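You operate a simulated robot arm through the tools that you are given. There is no shell and no other tool.

You are at the controls of a simulated two-armed robot. One attempt, no reset.

TASK
On the dining table top, fold the napkin in half and then in half again.

The check looks at the end state, three seconds after you hand in, the way a careful person would. Anything else that was tipped, shoved, dropped, spilled or broken makes it a failure. Flat cloth is picked up by pressing the open fingertips on it (5 to 10 N) and closing them slowly along it; thin cloth reads only 2 to 8 mm in the jaws.

THE ROBOT
Two 7-joint arms with two-finger parallel grippers on one trunk, on a base that moves. Base frame: it is fixed to the floor where the robot stands at the start and does not move with it; the origin is under the middle of the robot, x ahead of it, y to its left, z up. Readings come in cm, rad, newtons and seconds.
The left shoulder is at the start at [12.4, 17.1, 116.2], the right one opposite. With the tool pointing down near the work surface each hand reaches from about 42 to 92 cm from the robot's upright axis, wherever it stands, measured 20 degrees to its own side. Places, roughly: dining table top [-80, 260, 90]; napkin [-25, 250, 100]. Payload 4.4 kg a hand.
Tool frame (each hand has its own): the origin (TCP) lies between the finger pads and is the grasp point; the fingertips stand 2.3 cm ahead of it; z points along the fingers, y is the line along which they close. Largest opening 9.4 cm; finger width 3.8, thickness 1; the body of the gripper, 5.4 by 9.6 cm, starts 3.9 cm behind the TCP.
Orientation is that of the tool frame in the base frame, as a unit quaternion [w, x, y, z]. With the fingers straight down and closing along the base's y, the tool's x points along the base's -x, its y along +y and its z along -z.

THE INTERFACE
- The arms move only by the tool step_arm. It takes "left_targets", "right_targets" or both (then of equal length, played together; a hand with none holds still); each is text: rows parted by semicolons, each of 7 numbers parted by spaces: the gripper command, from -1 (fully open) to 1 (shut), values between in proportion, then the shift along the tool's x, y, z in units of 20 mm (1.0 is 20 mm), then the turn, a rotation vector about the tool's x, y, z in units of 6 degrees (1.0 is 6 degrees). In form: hand x y z ax ay az; .... A call has 1 to 20 rows; each row shifts and turns the commanded pose from where the row before left it, along the tool's axes as they then stand. A call with a number of a shift or a turn outside -1 to 1 is refused whole. Each row takes 0.2 s and may step no farther than 5 cm and 0.15 rad from the row before; otherwise, or with a gripper value out of range, the whole call is refused. Where a pose cannot be reached the arm comes as near as it can. A force on the tool above 40 N (or 10 N above the force at the start of the call, whichever is more), or a blocked arm, ends the call early, and 0.2 s more pass. The fingers move at their own pace (about 7.2 cm/s each) and stop on an object; they squeeze with about 43 N. The grip force told is the motor's: it shows also when the fingers shut on nothing. Time passes only in rows, and 0.2 s behind the last, so rows that do not move let the fingers close. It gives the time, the measured TCP pose, the force on the tool (base axes), the opening and the grip force at its end, in the units of the frame above (readings bear some noise), with the torque about the TCP (base axes, N m) and any sound that the robot's microphone picked up.
- Cameras (640 x 400 px; columns grow to the right, rows downward): "scene" is now at [24.2, 0.42, 130.39]; the picture's right is [0.07, -1.00, 0.00], its down [-0.57, -0.04, -0.82] and it looks along [0.82, 0.06, -0.57] (base axes); focal length 291 px, centre (320, 200). "left" rides on the left gripper at [8.6, -1.6, -7.4] in its tool frame; the picture's right is [0.18, 0.98, 0.00], its down [-0.58, 0.11, -0.81] and it looks along [-0.79, 0.15, 0.59] (tool axes); focal length 243 px, centre (320, 200). "right" rides on the right gripper at [8.6, 1.6, -7.4] in its tool frame; the picture's right is [-0.18, 0.98, 0.00], its down [-0.58, -0.11, -0.81] and it looks along [-0.79, -0.15, 0.59] (tool axes); focal length 243 px, centre (320, 200). There is no depth. A picture from a camera that has moved, and an enlarged one, comes with that camera's place and axes in the base frame and with its lens.
- grab_frame(camera): a new picture of that camera. It takes no simulated time.
- lift_body(by): moves the trunk up (or, below 0, down) by that many cm; the arms and the scene camera ride with it, the base frame stays. It gives what a move gives, with no picture.
- roll_base(legs): drives the robot by 1 to 6 legs, each [ahead, left, turn to the left] in cm, cm and rad, along the robot's own axes; the way and the turn of a leg run together, so that a leg with both is an arc; at most 150 cm and 3.142 rad a leg. The arms and the cameras ride along, it lands a little off, and it stops where it bumps. It gives what a move gives.
- turn_head(pan, tilt): turns the head with the scene camera to pan (to the left, within 1.396 rad either way) and tilt (down, from -0.506 to 1.204), counted from straight ahead of the robot (the tilt from the chest, where the trunk bows). It gives what a move gives.
- close_up(camera, box): a new picture of the part [left, top, right, bottom] of that camera's present view, enlarged. It takes no simulated time.
- hand_in(): hands the job in; it is judged then, once.

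Places have to be worked out from the pictures, the camera data and where the tool is seen. Open the grippers and draw the arms clear of the work before you hand the job in, unless the task says otherwise.

The tools are called as a command line: name --argument value ..., lists and objects as JSON in quotes. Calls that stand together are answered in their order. step_arm: Moves the arms, as the interface text tells. Its arguments: {"type":"object","properties":{"left_targets":{"type":"string"},"right_targets":{"type":"string"}},"required":[]} The other tools are called the same way: lift_body (by) moves the trunk up or down; roll_base (legs) drives the base; turn_head (pan, tilt) turns the head that bears the scene camera; grab_frame (camera) takes a picture; close_up (camera, box) takes an enlarged picture of a part of a camera's view; hand_in () hands the job in.

At the start:

```text
time_s: 0.0
left_tcp_pos: [47.89, 19.04, 108.24]
left_ee_rot: [0.0, 0.0, 1.0, 0.0]
left_wrist_force: [-0.3, 0.1, -0.3]
left_moment: [-0.02, -0.01, 0.01]
left_opening: 9.38
left_finger_force: 0.0
right_tcp_pos: [56.33, -21.82, 112.23]
right_ee_rot: [0.0, -0.001, 1.0, 0.0]
right_wrist_force: [-0.7, -0.1, -0.5]
right_moment: [0.0, 0.02, 0.03]
right_opening: 9.4
right_finger_force: 0.0
trunk travel left (down, up): [-17.5, 21.3]
robot x, y, heading: [0.06, -0.19, 0.002]
head pan, tilt (commanded): [0.068, 0.604]
```

scene: 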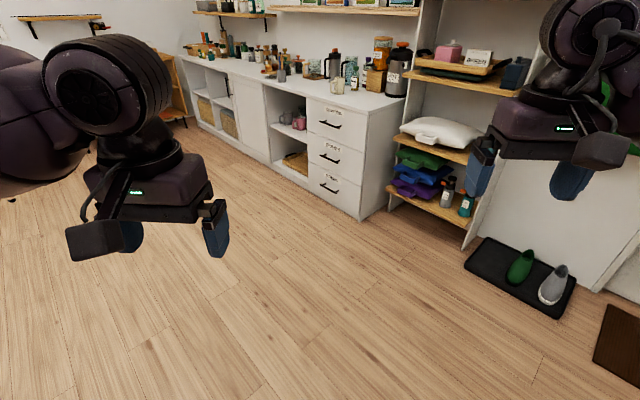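
right: 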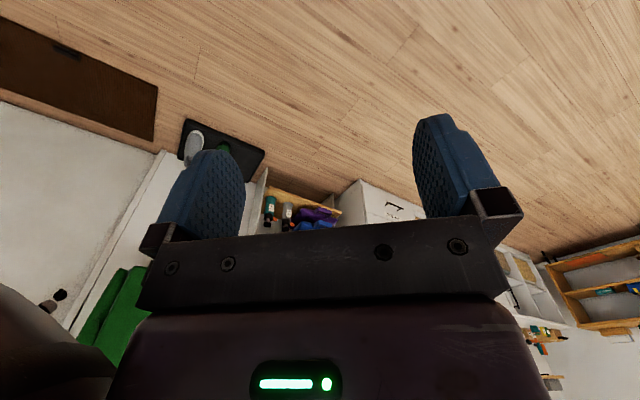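
left: 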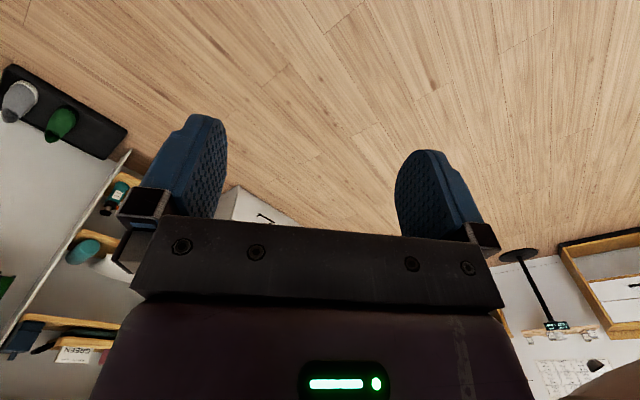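

The start pictures show the robot facing a counter, and the table is off to my left/behind at about y=260. I turn the head left to look toward it.

turn_head --pan 1.39 --tilt 0.3

grab_frame --camera "scene"

```text
time_s: 1.5
left_tcp_pos: [47.89, 19.1, 108.26]
left_ee_rot: [0.0, 0.0, 1.0, 0.0]
left_wrist_force: [-0.2, -0.5, -0.4]
left_moment: [-0.01, 0.03, -0.01]
left_opening: 9.42
left_finger_force: 0.0
right_tcp_pos: [56.36, -21.81, 112.17]
right_ee_rot: [0.0, -0.001, 1.0, 0.0]
right_wrist_force: [-0.9, -0.1, -1.1]
right_moment: [0.01, -0.01, 0.01]
right_opening: 9.44
right_finger_force: 0.0
trunk travel left (down, up): [-17.5, 21.3]
robot x, y, heading: [0.02, 0.22, 0.001]
head pan, tilt (commanded): [1.389, 0.3]
```

```text
taken
camera scene: at [17.09, 9.0, 133.17], right [0.98, -0.18, 0.0], down [-0.05, -0.29, -0.96], along [0.17, 0.94, -0.3], focal length 291 px, centre (320, 200)
```

scene: 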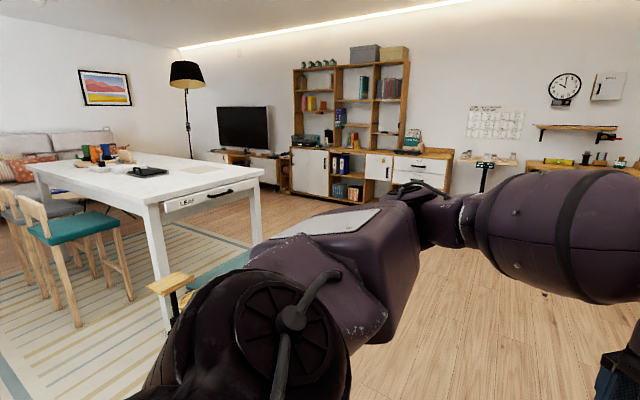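

The tall white table is visible ahead-left with stools at the near side; something pale lies near its right end. I enlarge that part.

close_up --camera "scene" --box '[20, 110, 300, 285]'

close_up --camera "scene" --box '[110, 135, 270, 235]'

```text
2.29 times, centred on (160, 198) of scene
camera zoom: at [17.09, 9.0, 133.17], right [0.98, -0.18, 0.0], down [-0.05, -0.29, -0.96], along [0.17, 0.94, -0.3], focal length 666 px, centre (686, 206)
```

zoom: 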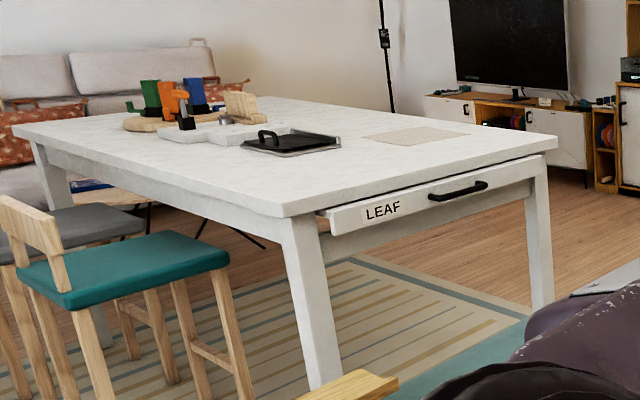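

```text
4.00 times, centred on (190, 185) of scene
camera zoom: at [17.09, 9.0, 133.17], right [0.98, -0.18, 0.0], down [-0.05, -0.29, -0.96], along [0.17, 0.94, -0.3], focal length 1165 px, centre (840, 260)
```

zoom: 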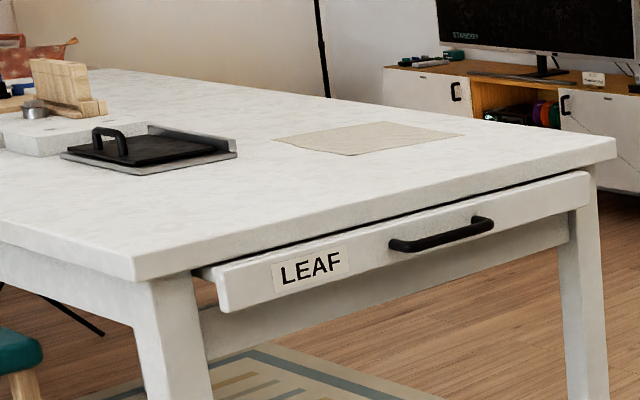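

Table end edge seems about 190 cm off, rotated roughly 45°, with the napkin about 40 cm in from the right end. There is a stool near me, so I look lower to find what stands on the floor on my way.

turn_head --pan 1.39 --tilt 0.8

grab_frame --camera "scene"

```text
time_s: 2.4
left_tcp_pos: [47.98, 19.05, 108.39]
left_ee_rot: [0.001, 0.001, 1.0, 0.0]
left_wrist_force: [0.3, -0.2, -0.1]
left_moment: [0.0, -0.01, 0.0]
left_opening: 9.39
left_finger_force: 0.0
right_tcp_pos: [56.27, -21.81, 112.14]
right_ee_rot: [0.0, 0.0, 1.0, 0.0]
right_wrist_force: [-0.6, 0.5, 0.4]
right_moment: [-0.06, -0.02, 0.02]
right_opening: 9.41
right_finger_force: 0.0
trunk travel left (down, up): [-17.5, 21.3]
robot x, y, heading: [-0.12, -0.19, -0.004]
head pan, tilt (commanded): [1.389, 0.799]
```

```text
taken
camera scene: at [16.85, 7.76, 128.75], right [0.98, -0.18, 0.0], down [-0.13, -0.7, -0.7], along [0.13, 0.69, -0.72], focal length 291 px, centre (320, 200)
```

scene: 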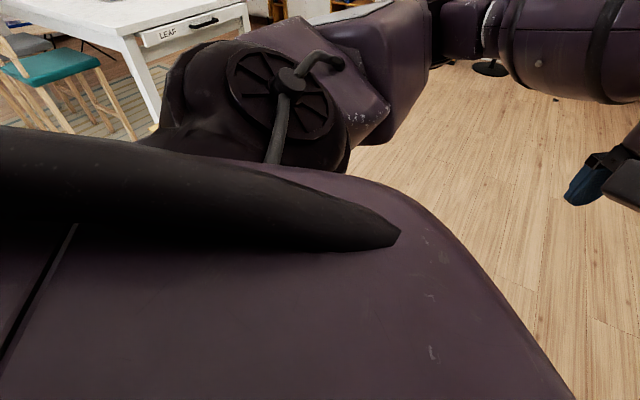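

The body hides the floor on this side, so I turn the base left in place by 0.9 rad (floor around is clear within arm's sweep) and look again.

roll_base --legs '[[0, 0, 0.9]]'

turn_head --pan 0.7 --tilt 0.5

grab_frame --camera "scene"

```text
time_s: 5.1
left_tcp_pos: [14.85, 49.37, 108.32]
left_ee_rot: [0.0, -0.434, 0.901, 0.0]
left_wrist_force: [0.3, 0.6, 0.3]
left_moment: [0.02, 0.01, 0.0]
left_opening: 9.38
left_finger_force: 0.2
right_tcp_pos: [52.21, 30.5, 112.33]
right_ee_rot: [0.0, -0.435, 0.901, 0.0]
right_wrist_force: [0.1, 0.4, 0.0]
right_moment: [0.03, 0.01, -0.04]
right_opening: 9.42
right_finger_force: 0.0
trunk travel left (down, up): [-17.5, 21.3]
robot x, y, heading: [-0.09, -0.0, 0.898]
head pan, tilt (commanded): [1.389, 0.799]
```

```text
time_s: 6.2
left_tcp_pos: [14.85, 49.21, 108.28]
left_ee_rot: [0.0, -0.434, 0.901, 0.0]
left_wrist_force: [-0.2, 0.5, -0.7]
left_moment: [-0.04, 0.02, -0.02]
left_opening: 9.41
left_finger_force: 0.2
right_tcp_pos: [52.19, 30.55, 112.24]
right_ee_rot: [0.001, -0.435, 0.901, 0.0]
right_wrist_force: [-0.7, 0.5, -0.6]
right_moment: [-0.01, -0.03, 0.0]
right_opening: 9.39
right_finger_force: 0.1
trunk travel left (down, up): [-17.5, 21.3]
robot x, y, heading: [0.05, -0.11, 0.898]
head pan, tilt (commanded): [0.7, 0.499]
```

```text
taken
camera scene: at [9.37, 20.87, 131.33], right [1.0, 0.03, 0.0], down [0.01, -0.48, -0.88], along [-0.03, 0.88, -0.48], focal length 291 px, centre (320, 200)
```

scene: 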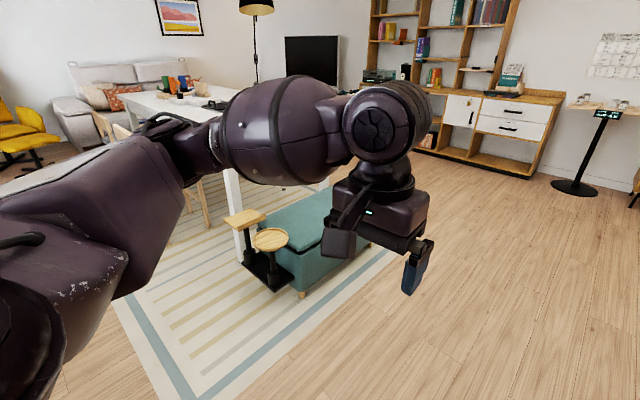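

A teal ottoman and a small side table block the table's end, so I'll go round to the far long side, where floor is open to the shelves. I drive 140 cm ahead along the current heading and look left.

roll_base --legs '[[140, 0, 0]]'

turn_head --pan 1.39 --tilt 0.4

grab_frame --camera "scene"

```text
time_s: 13.2
left_tcp_pos: [99.44, 160.82, 108.29]
left_ee_rot: [0.0, -0.446, 0.895, -0.001]
left_wrist_force: [0.0, 0.0, 1.1]
left_moment: [0.0, 0.02, -0.05]
left_opening: 9.4
left_finger_force: 0.1
right_tcp_pos: [137.12, 142.95, 112.1]
right_ee_rot: [-0.001, -0.446, 0.895, 0.0]
right_wrist_force: [0.1, 0.4, 0.3]
right_moment: [0.0, 0.02, 0.0]
right_opening: 9.4
right_finger_force: 0.1
trunk travel left (down, up): [-17.5, 21.3]
robot x, y, heading: [86.1, 111.41, 0.925]
head pan, tilt (commanded): [0.7, 0.499]
```

```text
time_s: 14.2
left_tcp_pos: [99.54, 160.77, 108.24]
left_ee_rot: [0.0, -0.446, 0.895, -0.001]
left_wrist_force: [0.5, -0.1, -0.1]
left_moment: [-0.01, 0.0, 0.02]
left_opening: 9.4
left_finger_force: 0.0
right_tcp_pos: [137.25, 142.88, 112.13]
right_ee_rot: [0.0, -0.447, 0.895, 0.0]
right_wrist_force: [0.7, -0.3, 0.4]
right_moment: [0.0, 0.02, -0.02]
right_opening: 9.38
right_finger_force: 0.1
trunk travel left (down, up): [-17.5, 21.3]
robot x, y, heading: [85.78, 110.94, 0.926]
head pan, tilt (commanded): [1.389, 0.4]
```

```text
taken
camera scene: at [88.92, 129.89, 132.25], right [0.74, 0.68, 0.0], down [0.26, -0.29, -0.92], along [-0.62, 0.68, -0.39], focal length 291 px, centre (320, 200)
```

scene: 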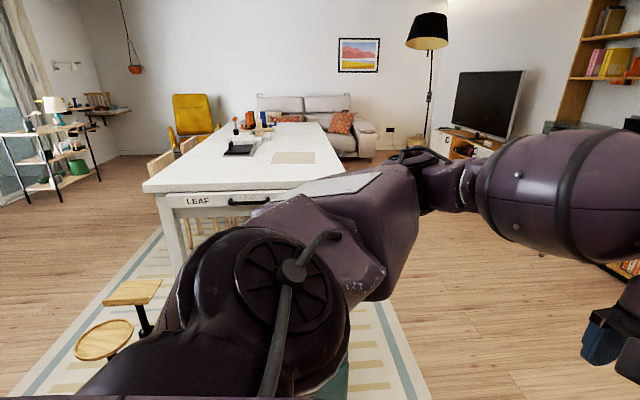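

Triangulating the near table corner from the two views fits a top height near 90 cm. I enlarge the table from here to place the napkin and see the neighbours.

close_up --camera "scene" --box '[140, 100, 360, 238]'

```text
2.90 times, centred on (250, 169) of scene
camera zoom: at [88.92, 129.89, 132.25], right [0.74, 0.68, 0.0], down [0.26, -0.29, -0.92], along [-0.62, 0.68, -0.39], focal length 844 px, centre (523, 290)
```

zoom: 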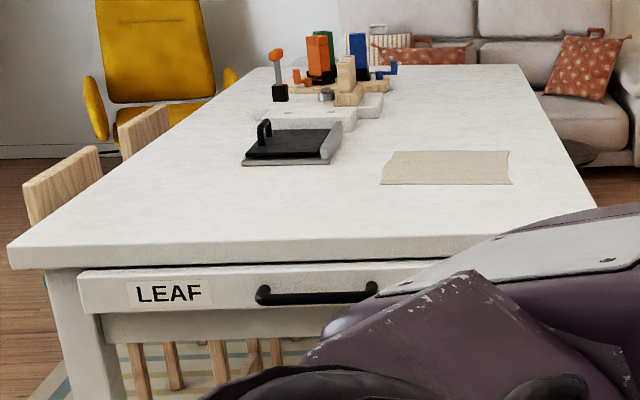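

Both views agree: napkin about 24×25 cm, centre near [-30, 238, 90], table axes at ~45° to base axes. I drive ahead past the ottoman and then sideways left along the free aisle, keeping well clear.

roll_base --legs '[[115, 0, 0], [0, 140, 0]]'

grab_frame --camera "scene"

```text
time_s: 31.9
left_tcp_pos: [61.41, 335.35, 108.28]
left_ee_rot: [0.0, -0.435, 0.901, 0.0]
left_wrist_force: [0.1, 0.7, -0.4]
left_moment: [-0.01, 0.02, 0.0]
left_opening: 9.38
left_finger_force: 0.1
right_tcp_pos: [98.91, 316.68, 112.05]
right_ee_rot: [-0.001, -0.435, 0.901, 0.0]
right_wrist_force: [0.2, -0.2, -0.4]
right_moment: [0.01, 0.01, 0.03]
right_opening: 9.41
right_finger_force: 0.1
trunk travel left (down, up): [-17.5, 21.3]
robot x, y, heading: [46.64, 286.39, 0.893]
head pan, tilt (commanded): [1.389, 0.4]
```

```text
taken
camera scene: at [50.23, 304.89, 132.25], right [0.75, 0.66, 0.0], down [0.26, -0.29, -0.92], along [-0.61, 0.69, -0.39], focal length 291 px, centre (320, 200)
```

scene: 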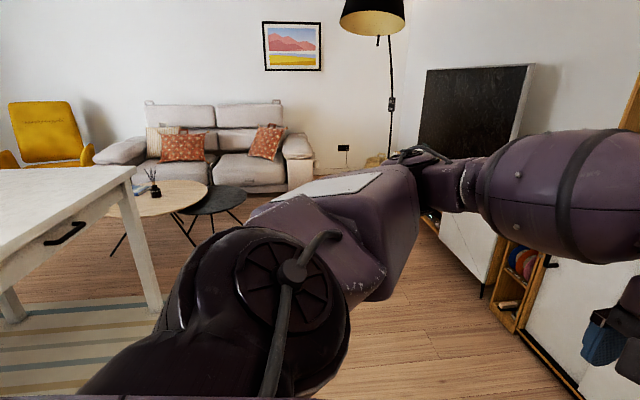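

I'm beside the far long edge (edge about 70 cm to my left-rear), with 130 cm clearance to the TV shelf. I turn left in place by ~3.03 rad to face the table squarely, then look.

roll_base --legs '[[0, 0, 3.03]]'

turn_head --pan 0 --tilt 0.6

grab_frame --camera "scene"

```text
time_s: 39.5
left_tcp_pos: [28.31, 237.99, 108.28]
left_ee_rot: [-0.001, 0.915, 0.402, 0.0]
left_wrist_force: [-0.5, 0.1, -0.4]
left_moment: [0.0, -0.02, -0.01]
left_opening: 9.4
left_finger_force: 0.1
right_tcp_pos: [-7.47, 259.41, 112.14]
right_ee_rot: [0.0, 0.916, 0.402, 0.0]
right_wrist_force: [0.7, 0.4, -0.9]
right_moment: [-0.01, -0.02, -0.01]
right_opening: 9.39
right_finger_force: 0.0
trunk travel left (down, up): [-17.5, 21.3]
robot x, y, heading: [46.93, 286.26, -2.311]
head pan, tilt (commanded): [1.389, 0.4]
```

```text
time_s: 41.0
left_tcp_pos: [28.36, 238.0, 108.26]
left_ee_rot: [0.0, 0.915, 0.402, 0.0]
left_wrist_force: [0.2, 0.3, 0.2]
left_moment: [0.0, 0.01, -0.04]
left_opening: 9.39
left_finger_force: 0.0
right_tcp_pos: [-7.43, 259.44, 112.17]
right_ee_rot: [0.0, 0.916, 0.401, 0.001]
right_wrist_force: [0.3, -0.6, 0.2]
right_moment: [-0.01, 0.03, -0.01]
right_opening: 9.4
right_finger_force: 0.1
trunk travel left (down, up): [-17.5, 21.3]
robot x, y, heading: [46.79, 286.23, -2.311]
head pan, tilt (commanded): [0.0, 0.6]
```

```text
taken
camera scene: at [30.53, 268.18, 130.43], right [-0.74, 0.68, 0.0], down [0.38, 0.42, -0.83], along [-0.56, -0.61, -0.56], focal length 291 px, centre (320, 200)
```

scene: 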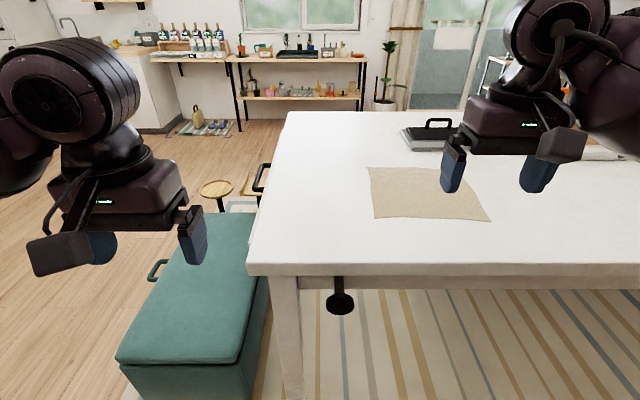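

The napkin lies squarely-ish in front-right of me, ~88 cm ahead and 27 cm to the right, with the black press ~12 cm beyond it and a black knob hanging under the table edge to its left. I drive right 27 and ahead 15 cm, leaving clearance from the edge and knob, then look down.

roll_base --legs '[[0, -27, 0], [14, 0, 0]]'

turn_head --pan 0 --tilt 0.85

grab_frame --camera "scene"

```text
time_s: 44.8
left_tcp_pos: [-0.36, 245.43, 108.3]
left_ee_rot: [0.0, 0.915, 0.403, 0.0]
left_wrist_force: [0.0, -0.5, 0.3]
left_moment: [0.03, -0.01, 0.03]
left_opening: 9.43
left_finger_force: 0.1
right_tcp_pos: [-36.3, 266.61, 112.18]
right_ee_rot: [0.0, 0.915, 0.404, 0.0]
right_wrist_force: [0.0, -0.8, -0.2]
right_moment: [0.02, 0.0, 0.0]
right_opening: 9.4
right_finger_force: 0.1
trunk travel left (down, up): [-17.5, 21.3]
robot x, y, heading: [17.87, 293.11, -2.308]
head pan, tilt (commanded): [0.0, 0.6]
```

```text
time_s: 45.6
left_tcp_pos: [-0.42, 245.39, 108.26]
left_ee_rot: [0.001, 0.915, 0.404, 0.0]
left_wrist_force: [-0.4, -0.4, -0.2]
left_moment: [0.01, 0.02, -0.04]
left_opening: 9.39
left_finger_force: 0.0
right_tcp_pos: [-36.2, 266.56, 112.18]
right_ee_rot: [0.0, 0.915, 0.403, 0.001]
right_wrist_force: [-0.1, 0.3, 0.3]
right_moment: [-0.04, -0.03, 0.0]
right_opening: 9.4
right_finger_force: 0.2
trunk travel left (down, up): [-17.5, 21.3]
robot x, y, heading: [17.92, 293.8, -2.312]
head pan, tilt (commanded): [0.0, 0.85]
```

```text
taken
camera scene: at [2.38, 276.31, 128.35], right [-0.74, 0.67, 0.0], down [0.51, 0.55, -0.66], along [-0.45, -0.49, -0.75], focal length 291 px, centre (320, 200)
```

scene: 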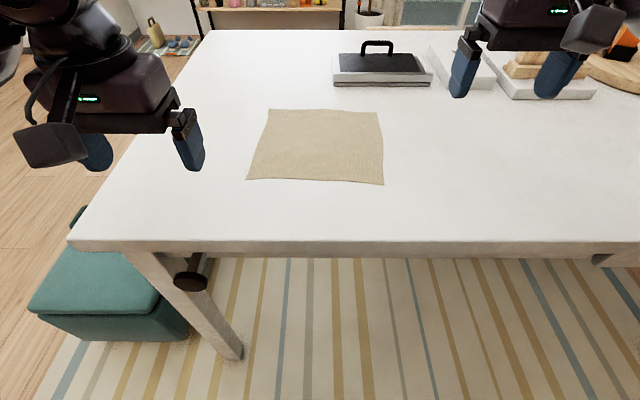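

Now the napkin is right in front of me. I enlarge it to measure its corners.

close_up --camera "scene" --box '[220, 85, 420, 210]'

close_up --camera "scene" --box '[60, 200, 380, 400]'

```text
3.20 times, centred on (320, 148) of scene
camera zoom: at [2.38, 276.31, 128.35], right [-0.74, 0.67, 0.0], down [0.51, 0.55, -0.66], along [-0.45, -0.49, -0.75], focal length 932 px, centre (320, 368)
```

zoom: 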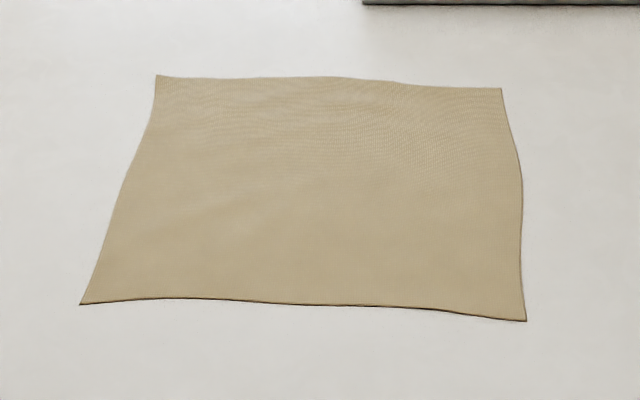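

```text
2.00 times, centred on (220, 300) of scene
camera zoom: at [2.38, 276.31, 128.35], right [-0.74, 0.67, 0.0], down [0.51, 0.55, -0.66], along [-0.45, -0.49, -0.75], focal length 583 px, centre (520, 0)
```

zoom: 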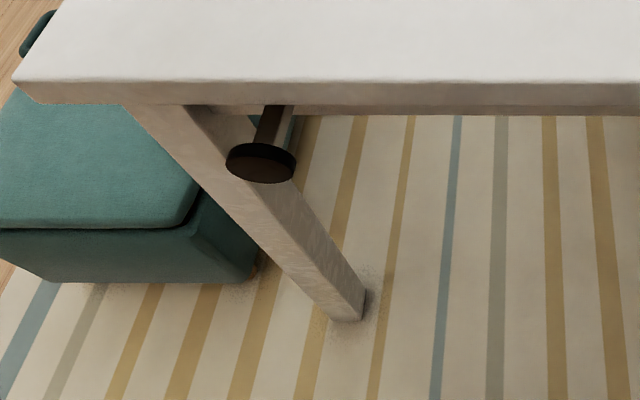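

Measured relative to the robot axis: napkin far edge ≈85 cm, near edge ≈61 cm ahead, ±13 cm sideways, turned ~3.5° clockwise. I turn both grippers 90° so they close perpendicular to the far/near edges (cameras outward).

step_arm --left_targets "-1 0 0 0 0 0 1; -1 0 0 0 0 0 1; -1 0 0 0 0 0 1; -1 0 0 0 0 0 1; -1 0 0 0 0 0 1; -1 0 0 0 0 0 1; -1 0 0 0 0 0 1; -1 0 0 0 0 0 1; -1 0 0 0 0 0 1; -1 0 0 0 0 0 1; -1 0 0 0 0 0 1; -1 0 0 0 0 0 1; -1 0 0 0 0 0 1; -1 0 0 0 0 0 1; -1 0 0 0 0 0 1; -1 0 0 0 0 0 0.6" --right_targets "-1 0 0 0 0 0 -1; -1 0 0 0 0 0 -1; -1 0 0 0 0 0 -1; -1 0 0 0 0 0 -1; -1 0 0 0 0 0 -1; -1 0 0 0 0 0 -1; -1 0 0 0 0 0 -1; -1 0 0 0 0 0 -1; -1 0 0 0 0 0 -1; -1 0 0 0 0 0 -1; -1 0 0 0 0 0 -1; -1 0 0 0 0 0 -1; -1 0 0 0 0 0 -1; -1 0 0 0 0 0 -1; -1 0 0 0 0 0 -0.4; -1 0 0 0 0 0 0"

grab_frame --camera "scene"

```text
time_s: 49.0
left_tcp_pos: [-0.23, 245.31, 108.13]
left_ee_rot: [0.0, 0.92, -0.391, 0.0]
left_wrist_force: [-0.7, -0.7, -0.4]
left_moment: [0.01, 0.03, 0.04]
left_opening: 9.37
left_finger_force: 0.0
right_tcp_pos: [-33.23, 269.39, 112.65]
right_ee_rot: [0.001, 0.536, 0.844, 0.002]
right_wrist_force: [0.2, -0.5, -0.9]
right_moment: [-0.06, -0.01, -0.01]
right_opening: 9.41
right_finger_force: 0.1
right hand out of reach, approached as far as the arm can: row 11, 12, 13, 14, 15
trunk travel left (down, up): [-17.5, 21.3]
robot x, y, heading: [18.21, 293.81, -2.315]
head pan, tilt (commanded): [0.0, 0.85]
```

```text
taken
camera scene: at [2.35, 276.27, 128.32], right [-0.74, 0.67, 0.0], down [0.51, 0.56, -0.66], along [-0.44, -0.49, -0.75], focal length 291 px, centre (320, 200)
```

scene: 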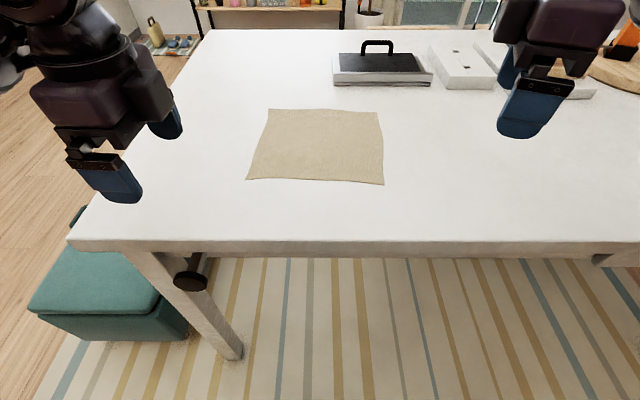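

Left gripper turned fully, the right stopped ~19° short at its wrist limit here. I move both hands to hover over the far corners and see whether the right one can finish its turn there.

step_arm --left_targets "-1 -0.174 0.955 0 0 0 0; -1 -0.174 0.955 0 0 0 0; -1 -0.174 0.955 0 0 0 0; -1 -0.174 0.955 0 0 0 0; -1 -0.174 0.955 0 0 0 0; -1 -0.174 0.955 0 0 0 0; -1 -0.174 0.955 0 0 0 0; -1 -0.174 0.955 0 0 0 0; -1 -0.174 0.955 0 0 0 0; -1 -0.174 0.955 0 0 0 0; -1 -0.174 0.955 0 0 0 0; -1 -0.174 0.955 0 0 0 0; -1 -0.174 0.955 0 0 0 0; -1 -0.174 0.955 0 0 0 0; -1 -0.174 0.955 0 0 0 0; -1 -0.174 0.955 0 0 0 0; -1 -0.174 0.955 0 0 0 0; -1 -0.174 0.955 0 0 0 0; -1 -0.174 0.955 0 0 0 0" --right_targets "-1 -0.56 -0.618 0 0 0 0; -1 -0.56 -0.618 0 0 0 0; -1 -0.56 -0.618 0 0 0 0; -1 -0.56 -0.618 0 0 0 0; -1 -0.56 -0.618 0 0 0 0; -1 -0.56 -0.618 0 0 0 0; -1 -0.56 -0.618 0 0 0 0; -1 -0.56 -0.618 0 0 0 0; -1 -0.56 -0.618 0 0 0 0; -1 -0.56 -0.618 0 0 0 0; -1 -0.56 -0.618 0 0 0 0; -1 -0.56 -0.618 0 0 0 0; -1 -0.56 -0.618 0 0 0 0; -1 -0.56 -0.618 0 0 0 0; -1 -0.56 -0.618 0 0 0 0; -1 -0.56 -0.618 0 0 0 0; -1 -0.56 -0.618 0 0 0 0; -1 -0.56 -0.618 0 0 0 0; -1 -0.56 -0.618 0 0 0 0"

grab_frame --camera "scene"

```text
time_s: 53.0
left_tcp_pos: [-31.11, 224.86, 108.15]
left_ee_rot: [0.001, 0.921, -0.39, 0.0]
left_wrist_force: [-0.2, -0.3, 0.3]
left_moment: [0.01, -0.03, 0.03]
left_opening: 9.4
left_finger_force: 0.1
right_tcp_pos: [-33.41, 268.83, 112.64]
right_ee_rot: [0.003, 0.539, 0.842, 0.002]
right_wrist_force: [-0.3, 0.3, -0.2]
right_moment: [-0.01, -0.01, 0.03]
right_opening: 9.39
right_finger_force: 0.0
right hand out of reach, approached as far as the arm can: row 1, 2, 3, 4, 5, 6, 7, 8, 9, 10, 11, 12, 13, 14, 15, 16, 17, 18, 19
trunk travel left (down, up): [-17.5, 21.3]
robot x, y, heading: [18.0, 293.63, -2.31]
head pan, tilt (commanded): [0.0, 0.85]
```

```text
taken
camera scene: at [2.32, 276.36, 128.34], right [-0.74, 0.67, 0.0], down [0.51, 0.55, -0.66], along [-0.44, -0.49, -0.75], focal length 291 px, centre (320, 200)
```

scene: 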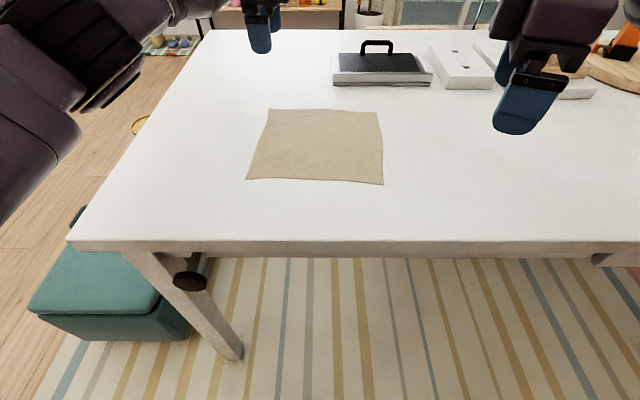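

Left hand is over the far-left corner; the right arm is stuck at its wrist limit. I turn the right gripper the other way (clockwise), to bring its camera inward instead.

step_arm --right_targets "-1 0 0 0 0 0 1; -1 0 0 0 0 0 1; -1 0 0 0 0 0 1; -1 0 0 0 0 0 1; -1 0 0 0 0 0 1; -1 0 0 0 0 0 1; -1 0 0 0 0 0 1; -1 0 0 0 0 0 1; -1 0 0 0 0 0 1; -1 0 0 0 0 0 1; -1 0 0 0 0 0 1; -1 0 0 0 0 0 1; -1 0 0 0 0 0 1; -1 0 0 0 0 0 1; -1 0 0 0 0 0 1; -1 0 0 0 0 0 1; -1 0 0 0 0 0 1; -1 0 0 0 0 0 1; -1 0 0 0 0 0 1; -1 0 0 0 0 0 1"

```text
time_s: 57.2
left_tcp_pos: [-31.0, 224.84, 108.19]
left_ee_rot: [0.0, 0.92, -0.391, 0.0]
left_wrist_force: [-0.4, -0.4, -0.1]
left_moment: [-0.03, 0.0, -0.03]
left_opening: 9.4
left_finger_force: 0.1
right_tcp_pos: [-33.11, 268.87, 112.66]
right_ee_rot: [0.0, 0.999, -0.041, 0.001]
right_wrist_force: [0.2, 0.6, -0.1]
right_moment: [0.0, -0.01, -0.03]
right_opening: 9.43
right_finger_force: 0.0
trunk travel left (down, up): [-17.5, 21.3]
robot x, y, heading: [17.96, 293.47, -2.308]
head pan, tilt (commanded): [0.0, 0.85]
```

The right gripper turned freely by 120°; I add the remaining 41.5° so it is parallel with the left one.

step_arm --right_targets "-1 0 0 0 0 0 1; -1 0 0 0 0 0 1; -1 0 0 0 0 0 1; -1 0 0 0 0 0 1; -1 0 0 0 0 0 1; -1 0 0 0 0 0 1; -1 0 0 0 0 0 0.9; -1 0 0 0 0 0 0"

```text
time_s: 59.0
left_tcp_pos: [-30.92, 224.88, 108.12]
left_ee_rot: [0.0, 0.92, -0.391, 0.0]
left_wrist_force: [0.6, -0.3, -0.3]
left_moment: [0.01, 0.01, 0.0]
left_opening: 9.4
left_finger_force: 0.0
right_tcp_pos: [-33.19, 268.77, 112.75]
right_ee_rot: [-0.001, 0.92, -0.391, 0.001]
right_wrist_force: [0.9, 0.5, 0.9]
right_moment: [0.0, -0.02, 0.03]
right_opening: 9.39
right_finger_force: 0.1
trunk travel left (down, up): [-17.5, 21.3]
robot x, y, heading: [17.46, 293.46, -2.307]
head pan, tilt (commanded): [0.0, 0.85]
```

Right gripper is now parallel to the left. I move it over the far-right corner at the same height.

step_arm --right_targets "-1 0.41 0.957 0.153 0 0 0; -1 0.41 0.957 0.153 0 0 0; -1 0.41 0.957 0.153 0 0 0; -1 0.41 0.957 0.153 0 0 0; -1 0.41 0.957 0.153 0 0 0; -1 0.41 0.957 0.153 0 0 0; -1 0.41 0.957 0.153 0 0 0; -1 0.41 0.957 0.153 0 0 0; -1 0.41 0.957 0.153 0 0 0; -1 0.41 0.957 0.153 0 0 0; -1 0.41 0.957 0.153 0 0 0; -1 0.41 0.957 0.153 0 0 0; -1 0.41 0.957 0.153 0 0 0; -1 0.41 0.957 0.153 0 0 0; -1 0.41 0.957 0.153 0 0 0"

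grab_frame --camera "scene"

grab_frame --camera "left"

grab_frame --camera "right"

```text
time_s: 62.2
left_tcp_pos: [-30.92, 224.87, 108.2]
left_ee_rot: [0.0, 0.92, -0.391, 0.0]
left_wrist_force: [0.2, -0.8, -0.3]
left_moment: [0.03, -0.01, 0.04]
left_opening: 9.42
left_finger_force: 0.1
right_tcp_pos: [-45.17, 240.09, 108.12]
right_ee_rot: [-0.001, 0.92, -0.391, 0.001]
right_wrist_force: [0.0, 0.3, -0.1]
right_moment: [0.03, -0.02, -0.02]
right_opening: 9.39
right_finger_force: 0.0
trunk travel left (down, up): [-17.5, 21.3]
robot x, y, heading: [17.68, 293.58, -2.312]
head pan, tilt (commanded): [0.0, 0.85]
```

```text
taken
camera scene: at [2.4, 276.26, 128.33], right [-0.74, 0.67, 0.0], down [0.51, 0.56, -0.66], along [-0.44, -0.49, -0.75], focal length 291 px, centre (320, 200)
```

scene: 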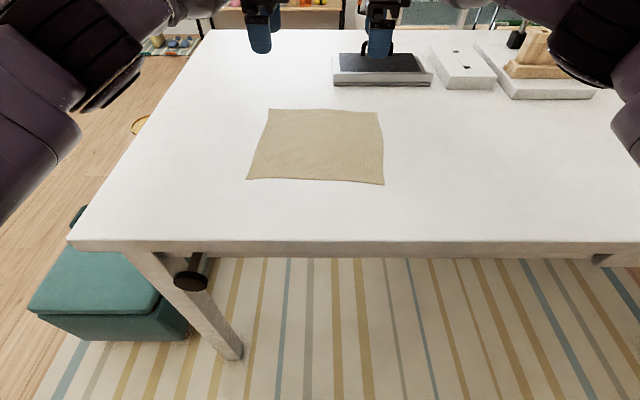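

```text
taken
camera left: at [-23.85, 219.77, 115.67], right [-0.58, -0.82, 0.0], down [-0.48, 0.34, 0.81], along [-0.66, 0.47, -0.59], focal length 243 px, centre (320, 200)
```

left: 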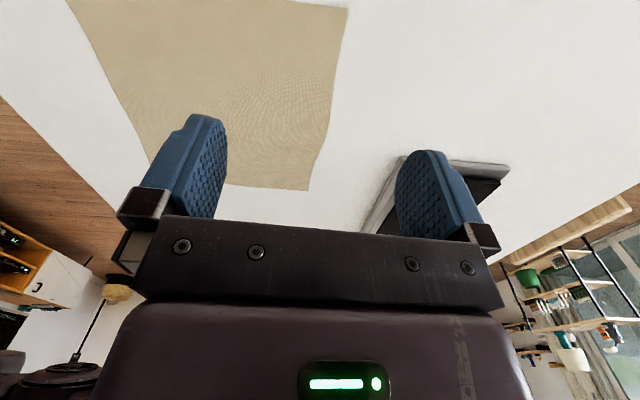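

```text
taken
camera right: at [-40.29, 232.74, 115.49], right [-0.83, -0.55, 0.0], down [-0.33, 0.49, 0.81], along [-0.44, 0.67, -0.59], focal length 243 px, centre (320, 200)
```

right: 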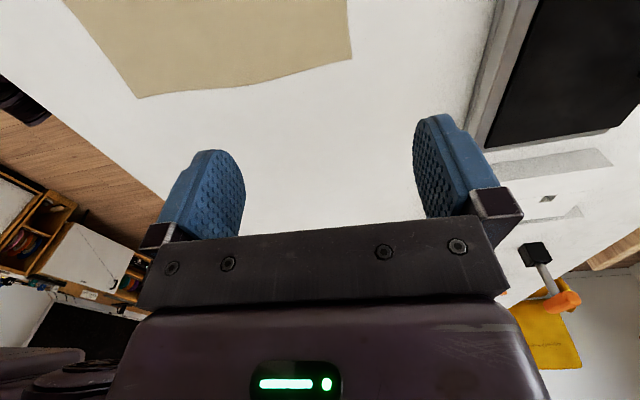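

All corner estimates from both wrist cameras agree (FL [-31.2,221.7], FR [-49,240.2], NR [-31.5,256.7], top z≈90). I narrow both jaws to ~3 cm and lower both hands to about 2 cm above the cloth.

step_arm --left_targets "0.36 0 0 0.82 0 0 0; 0.36 0 0 0.82 0 0 0; 0.36 0 0 0.82 0 0 0; 0.36 0 0 0.82 0 0 0; 0.36 0 0 0.82 0 0 0; 0.36 0 0 0.82 0 0 0; 0.36 0 0 0.82 0 0 0; 0.36 0 0 0.82 0 0 0; 0.36 0 0 0 0 0 0" --right_targets "0.36 0.05 0.05 0.82 0 0 0; 0.36 0 0 0.82 0 0 0; 0.36 0 0 0.82 0 0 0; 0.36 0 0 0.82 0 0 0; 0.36 0 0 0.82 0 0 0; 0.36 0 0 0.82 0 0 0; 0.36 0 0 0.82 0 0 0; 0.36 0 0 0.82 0 0 0; 0.36 0 0 0 0 0 0"

grab_frame --camera "scene"

grab_frame --camera "left"

grab_frame --camera "right"

```text
time_s: 64.2
left_tcp_pos: [-31.15, 224.99, 95.25]
left_ee_rot: [0.001, 0.921, -0.39, 0.0]
left_wrist_force: [0.6, -0.7, 0.5]
left_moment: [0.01, 0.0, 0.0]
left_opening: 3.0
left_finger_force: 0.1
right_tcp_pos: [-45.28, 239.95, 94.96]
right_ee_rot: [0.001, 0.92, -0.391, 0.001]
right_wrist_force: [-0.1, 0.3, 0.8]
right_moment: [0.0, 0.0, -0.02]
right_opening: 3.0
right_finger_force: 0.1
trunk travel left (down, up): [-17.5, 21.3]
robot x, y, heading: [17.9, 293.18, -2.309]
head pan, tilt (commanded): [0.0, 0.85]
```

```text
taken
camera scene: at [2.41, 276.35, 128.36], right [-0.74, 0.67, 0.0], down [0.51, 0.56, -0.66], along [-0.44, -0.49, -0.75], focal length 291 px, centre (320, 200)
```

scene: 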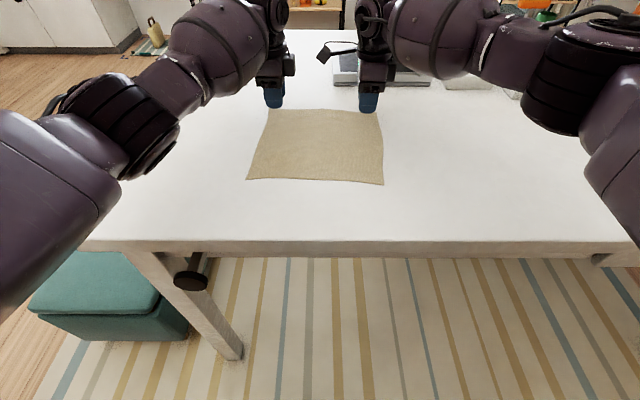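

```text
taken
camera left: at [-24.0, 220.0, 102.76], right [-0.58, -0.82, 0.0], down [-0.48, 0.34, 0.81], along [-0.66, 0.47, -0.59], focal length 243 px, centre (320, 200)
```

left: 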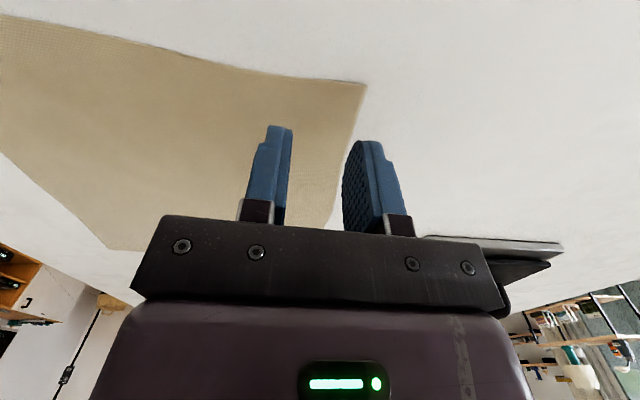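

```text
taken
camera right: at [-40.33, 232.6, 102.39], right [-0.83, -0.55, 0.0], down [-0.33, 0.49, 0.81], along [-0.44, 0.67, -0.59], focal length 243 px, centre (320, 200)
```

right: 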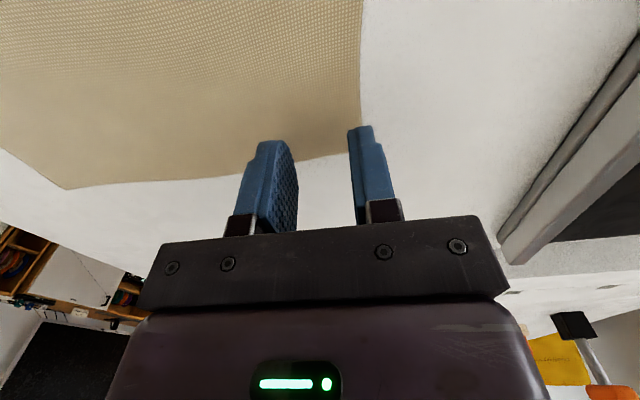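

Both jaws are just above the cloth, with the outer fingers slightly close to the far edge. I shift both 4 mm inward and lower to about 0.3 cm above expected contact.

step_arm --left_targets "0.36 0 -0.2 0.4 0 0 0; 0.36 0 0 0.4 0 0 0; 0.36 0 0 0.4 0 0 0; 0.36 0 0 0 0 0 0" --right_targets "0.36 0 -0.2 0.33 0 0 0; 0.36 0 0 0.33 0 0 0; 0.36 0 0 0.33 0 0 0; 0.36 0 0 0 0 0 0"

grab_frame --camera "left"

grab_frame --camera "right"

```text
time_s: 65.2
left_tcp_pos: [-30.74, 225.34, 92.82]
left_ee_rot: [0.0, 0.92, -0.391, 0.0]
left_wrist_force: [-0.4, -0.8, 0.1]
left_moment: [0.02, 0.0, 0.0]
left_opening: 2.98
left_finger_force: 0.0
right_tcp_pos: [-45.0, 240.19, 93.04]
right_ee_rot: [0.0, 0.92, -0.391, 0.002]
right_wrist_force: [-0.5, 0.0, 0.1]
right_moment: [0.01, -0.02, -0.01]
right_opening: 2.99
right_finger_force: 0.1
trunk travel left (down, up): [-17.5, 21.3]
robot x, y, heading: [18.13, 293.38, -2.315]
head pan, tilt (commanded): [0.0, 0.85]
```

```text
taken
camera left: at [-23.6, 220.16, 100.26], right [-0.58, -0.82, 0.0], down [-0.48, 0.34, 0.81], along [-0.66, 0.47, -0.59], focal length 243 px, centre (320, 200)
```

left: 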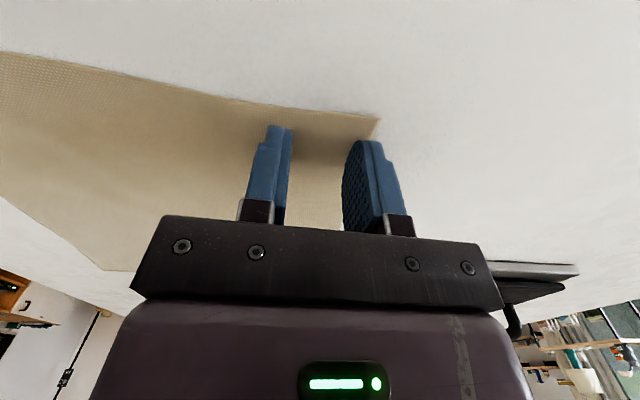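

```text
taken
camera right: at [-40.1, 232.88, 100.44], right [-0.84, -0.55, 0.0], down [-0.33, 0.49, 0.81], along [-0.44, 0.67, -0.59], focal length 243 px, centre (320, 200)
```

right: 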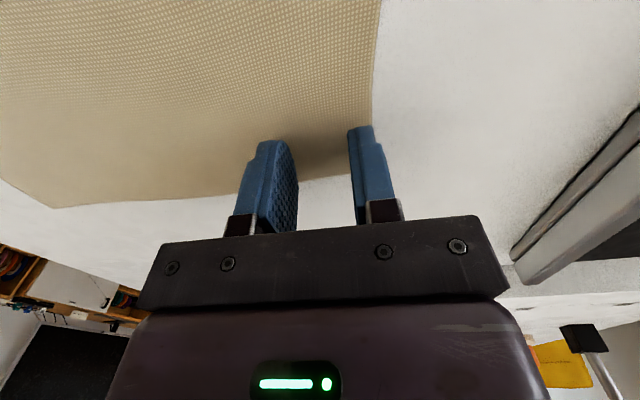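

Fingers hover a few mm above the cloth, both tips inside the edge. I press the left hand down in 1 mm steps and read force.

step_arm --left_targets "0.36 0 0 0.05 0 0 0; 0.36 0 0 0.05 0 0 0; 0.36 0 0 0.05 0 0 0; 0.36 0 0 0.05 0 0 0; 0.36 0 0 0 0 0 0"

```text
time_s: 66.4
left_tcp_pos: [-30.83, 225.36, 92.4]
left_ee_rot: [0.001, 0.92, -0.391, 0.0]
left_wrist_force: [0.9, 0.1, 4.1]
left_moment: [-0.02, -0.01, -0.03]
left_opening: 3.01
left_finger_force: 0.1
right_tcp_pos: [-44.92, 240.28, 93.03]
right_ee_rot: [0.0, 0.92, -0.391, 0.001]
right_wrist_force: [-1.2, -1.3, 0.5]
right_moment: [-0.01, 0.0, 0.0]
right_opening: 3.01
right_finger_force: 0.0
trunk travel left (down, up): [-17.5, 21.3]
robot x, y, heading: [18.02, 293.42, -2.311]
head pan, tilt (commanded): [0.0, 0.85]
```

Contact at TCP z≈92.4 with 4 N. I press ~0.6 mm more and close the left fingers slowly.

step_arm --left_targets "0.36 0 0 0.03 0 0 0; 0.40 0 0 0 0 0 0; 0.44 0 0 0 0 0 0; 0.48 0 0 0 0 0 0; 0.52 0 0 0 0 0 0; 0.56 0 0 0 0 0 0; 0.60 0 0 0 0 0 0; 0.64 0 0 0 0 0 0; 0.68 0 0 0 0 0 0"

grab_frame --camera "left"

close_up --camera "scene" --box '[220, 60, 420, 185]'

```text
time_s: 68.4
left_tcp_pos: [-30.88, 225.24, 92.35]
left_ee_rot: [0.001, 0.921, -0.39, 0.0]
left_wrist_force: [0.3, -0.4, 11.8]
left_moment: [-0.05, -0.03, -0.04]
left_opening: 1.58
left_finger_force: 0.7
right_tcp_pos: [-44.94, 240.23, 93.11]
right_ee_rot: [0.001, 0.92, -0.391, 0.001]
right_wrist_force: [0.0, -0.5, 0.2]
right_moment: [0.01, 0.01, -0.05]
right_opening: 3.02
right_finger_force: 0.1
trunk travel left (down, up): [-17.5, 21.3]
robot x, y, heading: [17.74, 293.86, -2.307]
head pan, tilt (commanded): [0.0, 0.85]
```

```text
taken
camera left: at [-23.66, 220.18, 99.9], right [-0.58, -0.82, 0.0], down [-0.48, 0.34, 0.81], along [-0.66, 0.47, -0.59], focal length 243 px, centre (320, 200)
```

left: 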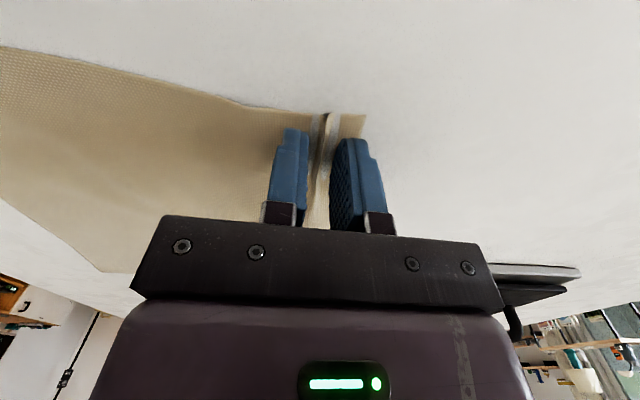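

```text
3.20 times, centred on (320, 122) of scene
camera zoom: at [2.44, 276.4, 128.37], right [-0.74, 0.67, 0.0], down [0.51, 0.55, -0.66], along [-0.45, -0.49, -0.75], focal length 932 px, centre (320, 448)
```

zoom: 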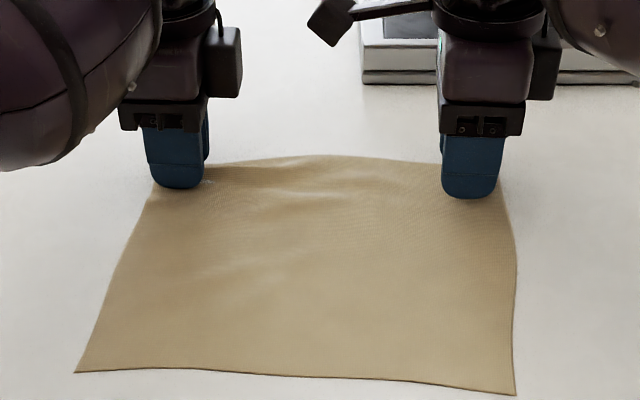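

A neat ridge is rising between the left fingers. I ease the press slightly and finish closing.

step_arm --left_targets "0.72 0 0 -0.02 0 0 0; 0.76 0 0 0 0 0 0; 0.80 0 0 0 0 0 0; 0.84 0 0 0 0 0 0; 0.88 0 0 0 0 0 0; 0.92 0 0 0 0 0 0; 0.96 0 0 0 0 0 0; 1 0 0 0 0 0 0; 1 0 0 0 0 0 0"

grab_frame --camera "left"

```text
time_s: 70.4
left_tcp_pos: [-30.78, 225.27, 92.43]
left_ee_rot: [0.001, 0.92, -0.391, 0.0]
left_wrist_force: [0.4, 1.1, 11.5]
left_moment: [-0.05, 0.0, -0.01]
left_opening: 0.16
left_finger_force: 43.1
right_tcp_pos: [-45.03, 240.32, 92.98]
right_ee_rot: [-0.001, 0.92, -0.391, 0.001]
right_wrist_force: [0.2, 0.2, -0.2]
right_moment: [0.06, -0.01, 0.02]
right_opening: 3.02
right_finger_force: 0.1
trunk travel left (down, up): [-17.5, 21.3]
robot x, y, heading: [17.7, 293.71, -2.309]
head pan, tilt (commanded): [0.0, 0.85]
```

```text
taken
camera left: at [-23.63, 220.22, 99.9], right [-0.58, -0.82, 0.0], down [-0.48, 0.34, 0.81], along [-0.66, 0.47, -0.59], focal length 243 px, centre (320, 200)
```

left: 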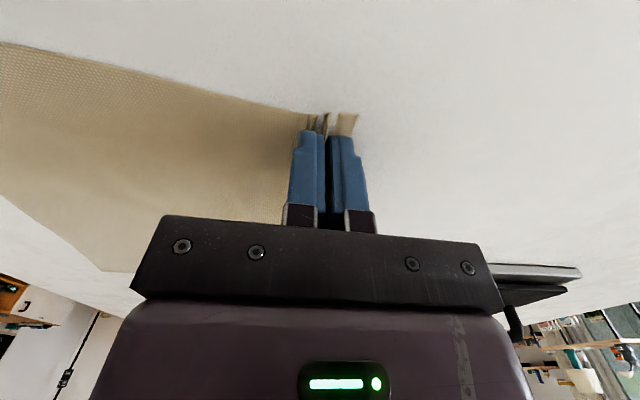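

Left jaws read 1.6 mm at full grip with a ridge visible between them — seems caught. Now the same for the right hand: press down in small steps.

step_arm --right_targets "0.36 0 0 0.1 0 0 0; 0.36 0 0 0.05 0 0 0; 0.36 0 0 0.05 0 0 0; 0.36 0 0 0.05 0 0 0; 0.36 0 0 0.05 0 0 0; 0.36 0 0 0 0 0 0"

```text
time_s: 71.8
left_tcp_pos: [-30.79, 225.26, 92.42]
left_ee_rot: [0.002, 0.921, -0.391, 0.0]
left_wrist_force: [0.0, 0.0, 9.1]
left_moment: [-0.01, 0.0, -0.02]
left_opening: 0.18
left_finger_force: 43.0
right_tcp_pos: [-44.96, 240.22, 92.49]
right_ee_rot: [0.0, 0.92, -0.391, 0.001]
right_wrist_force: [-0.2, -0.2, 1.4]
right_moment: [0.03, 0.02, 0.02]
right_opening: 2.98
right_finger_force: 0.0
trunk travel left (down, up): [-17.5, 21.3]
robot x, y, heading: [17.91, 293.39, -2.31]
head pan, tilt (commanded): [0.0, 0.85]
```

Right hand just touching (1.4 N at 92.5). I press 1 mm more and close the right fingers slowly.

step_arm --right_targets "0.36 0 0 0.05 0 0 0; 0.36 0 0 0.02 0 0 0; 0.40 0 0 0 0 0 0; 0.44 0 0 0 0 0 0; 0.48 0 0 0 0 0 0; 0.52 0 0 0 0 0 0; 0.56 0 0 0 0 0 0; 0.60 0 0 0 0 0 0; 0.64 0 0 0 0 0 0; 0.68 0 0 0 0 0 0"

grab_frame --camera "right"

```text
time_s: 74.0
left_tcp_pos: [-30.71, 225.27, 92.51]
left_ee_rot: [0.001, 0.921, -0.391, -0.001]
left_wrist_force: [-0.1, 0.5, -0.6]
left_moment: [-0.02, -0.03, -0.02]
left_opening: 0.17
left_finger_force: 43.1
right_tcp_pos: [-44.68, 240.28, 92.42]
right_ee_rot: [0.001, 0.92, -0.391, 0.001]
right_wrist_force: [1.0, 1.6, 19.2]
right_moment: [0.02, 0.26, 0.03]
right_opening: 1.4
right_finger_force: 0.1
trunk travel left (down, up): [-17.5, 21.3]
robot x, y, heading: [17.73, 293.5, -2.308]
head pan, tilt (commanded): [0.0, 0.85]
```

```text
taken
camera right: at [-39.93, 233.01, 99.85], right [-0.83, -0.55, 0.0], down [-0.33, 0.5, 0.8], along [-0.44, 0.67, -0.59], focal length 243 px, centre (320, 200)
```

right: 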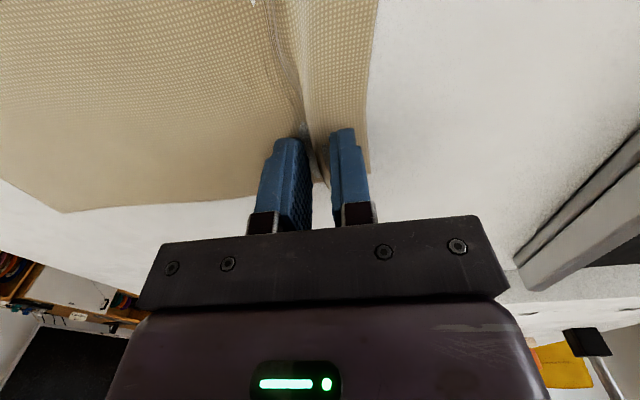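

A ridge formed on the right too, but press has grown to 19 N. I back off ~0.6 mm while finishing the closing.

step_arm --right_targets "0.70 0 0 -0.03 0 0 0; 0.74 0 0 0 0 0 0; 0.78 0 0 0 0 0 0; 0.82 0 0 0 0 0 0; 0.86 0 0 0 0 0 0; 0.90 0 0 0 0 0 0; 0.94 0 0 0 0 0 0; 0.98 0 0 0 0 0 0; 1 0 0 0 0 0 0; 1 0 0 0 0 0 0"

grab_frame --camera "right"

close_up --camera "scene" --box '[220, 60, 420, 185]'

```text
time_s: 76.2
left_tcp_pos: [-30.67, 225.34, 92.58]
left_ee_rot: [0.001, 0.921, -0.391, 0.0]
left_wrist_force: [-0.4, 0.3, 0.3]
left_moment: [0.02, -0.01, 0.02]
left_opening: 0.15
left_finger_force: 43.1
right_tcp_pos: [-44.92, 240.16, 92.47]
right_ee_rot: [0.001, 0.921, -0.391, 0.001]
right_wrist_force: [-0.1, 1.5, 19.3]
right_moment: [0.16, 0.21, -0.02]
right_opening: 0.16
right_finger_force: 43.0
trunk travel left (down, up): [-17.5, 21.3]
robot x, y, heading: [17.83, 293.81, -2.312]
head pan, tilt (commanded): [0.0, 0.85]
```

```text
taken
camera right: at [-39.96, 233.02, 99.85], right [-0.84, -0.55, 0.0], down [-0.33, 0.49, 0.81], along [-0.44, 0.67, -0.59], focal length 243 px, centre (320, 200)
```

right: 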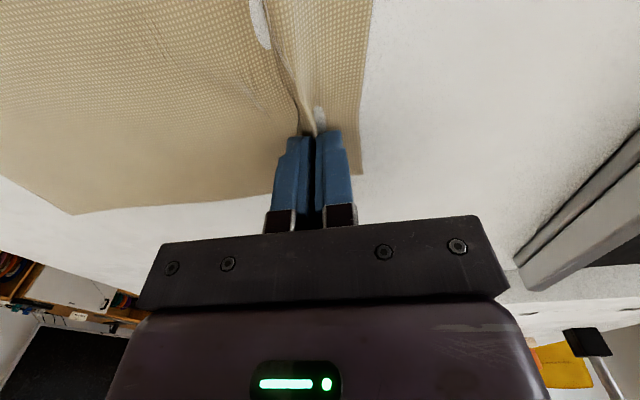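

```text
3.20 times, centred on (320, 122) of scene
camera zoom: at [2.52, 276.44, 128.38], right [-0.74, 0.67, 0.0], down [0.51, 0.55, -0.66], along [-0.45, -0.49, -0.75], focal length 932 px, centre (320, 448)
```

zoom: 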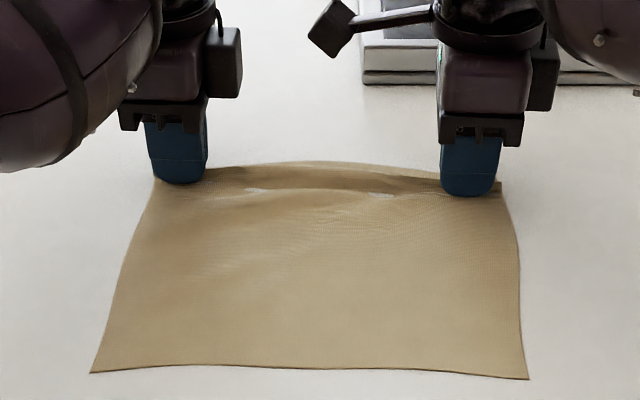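

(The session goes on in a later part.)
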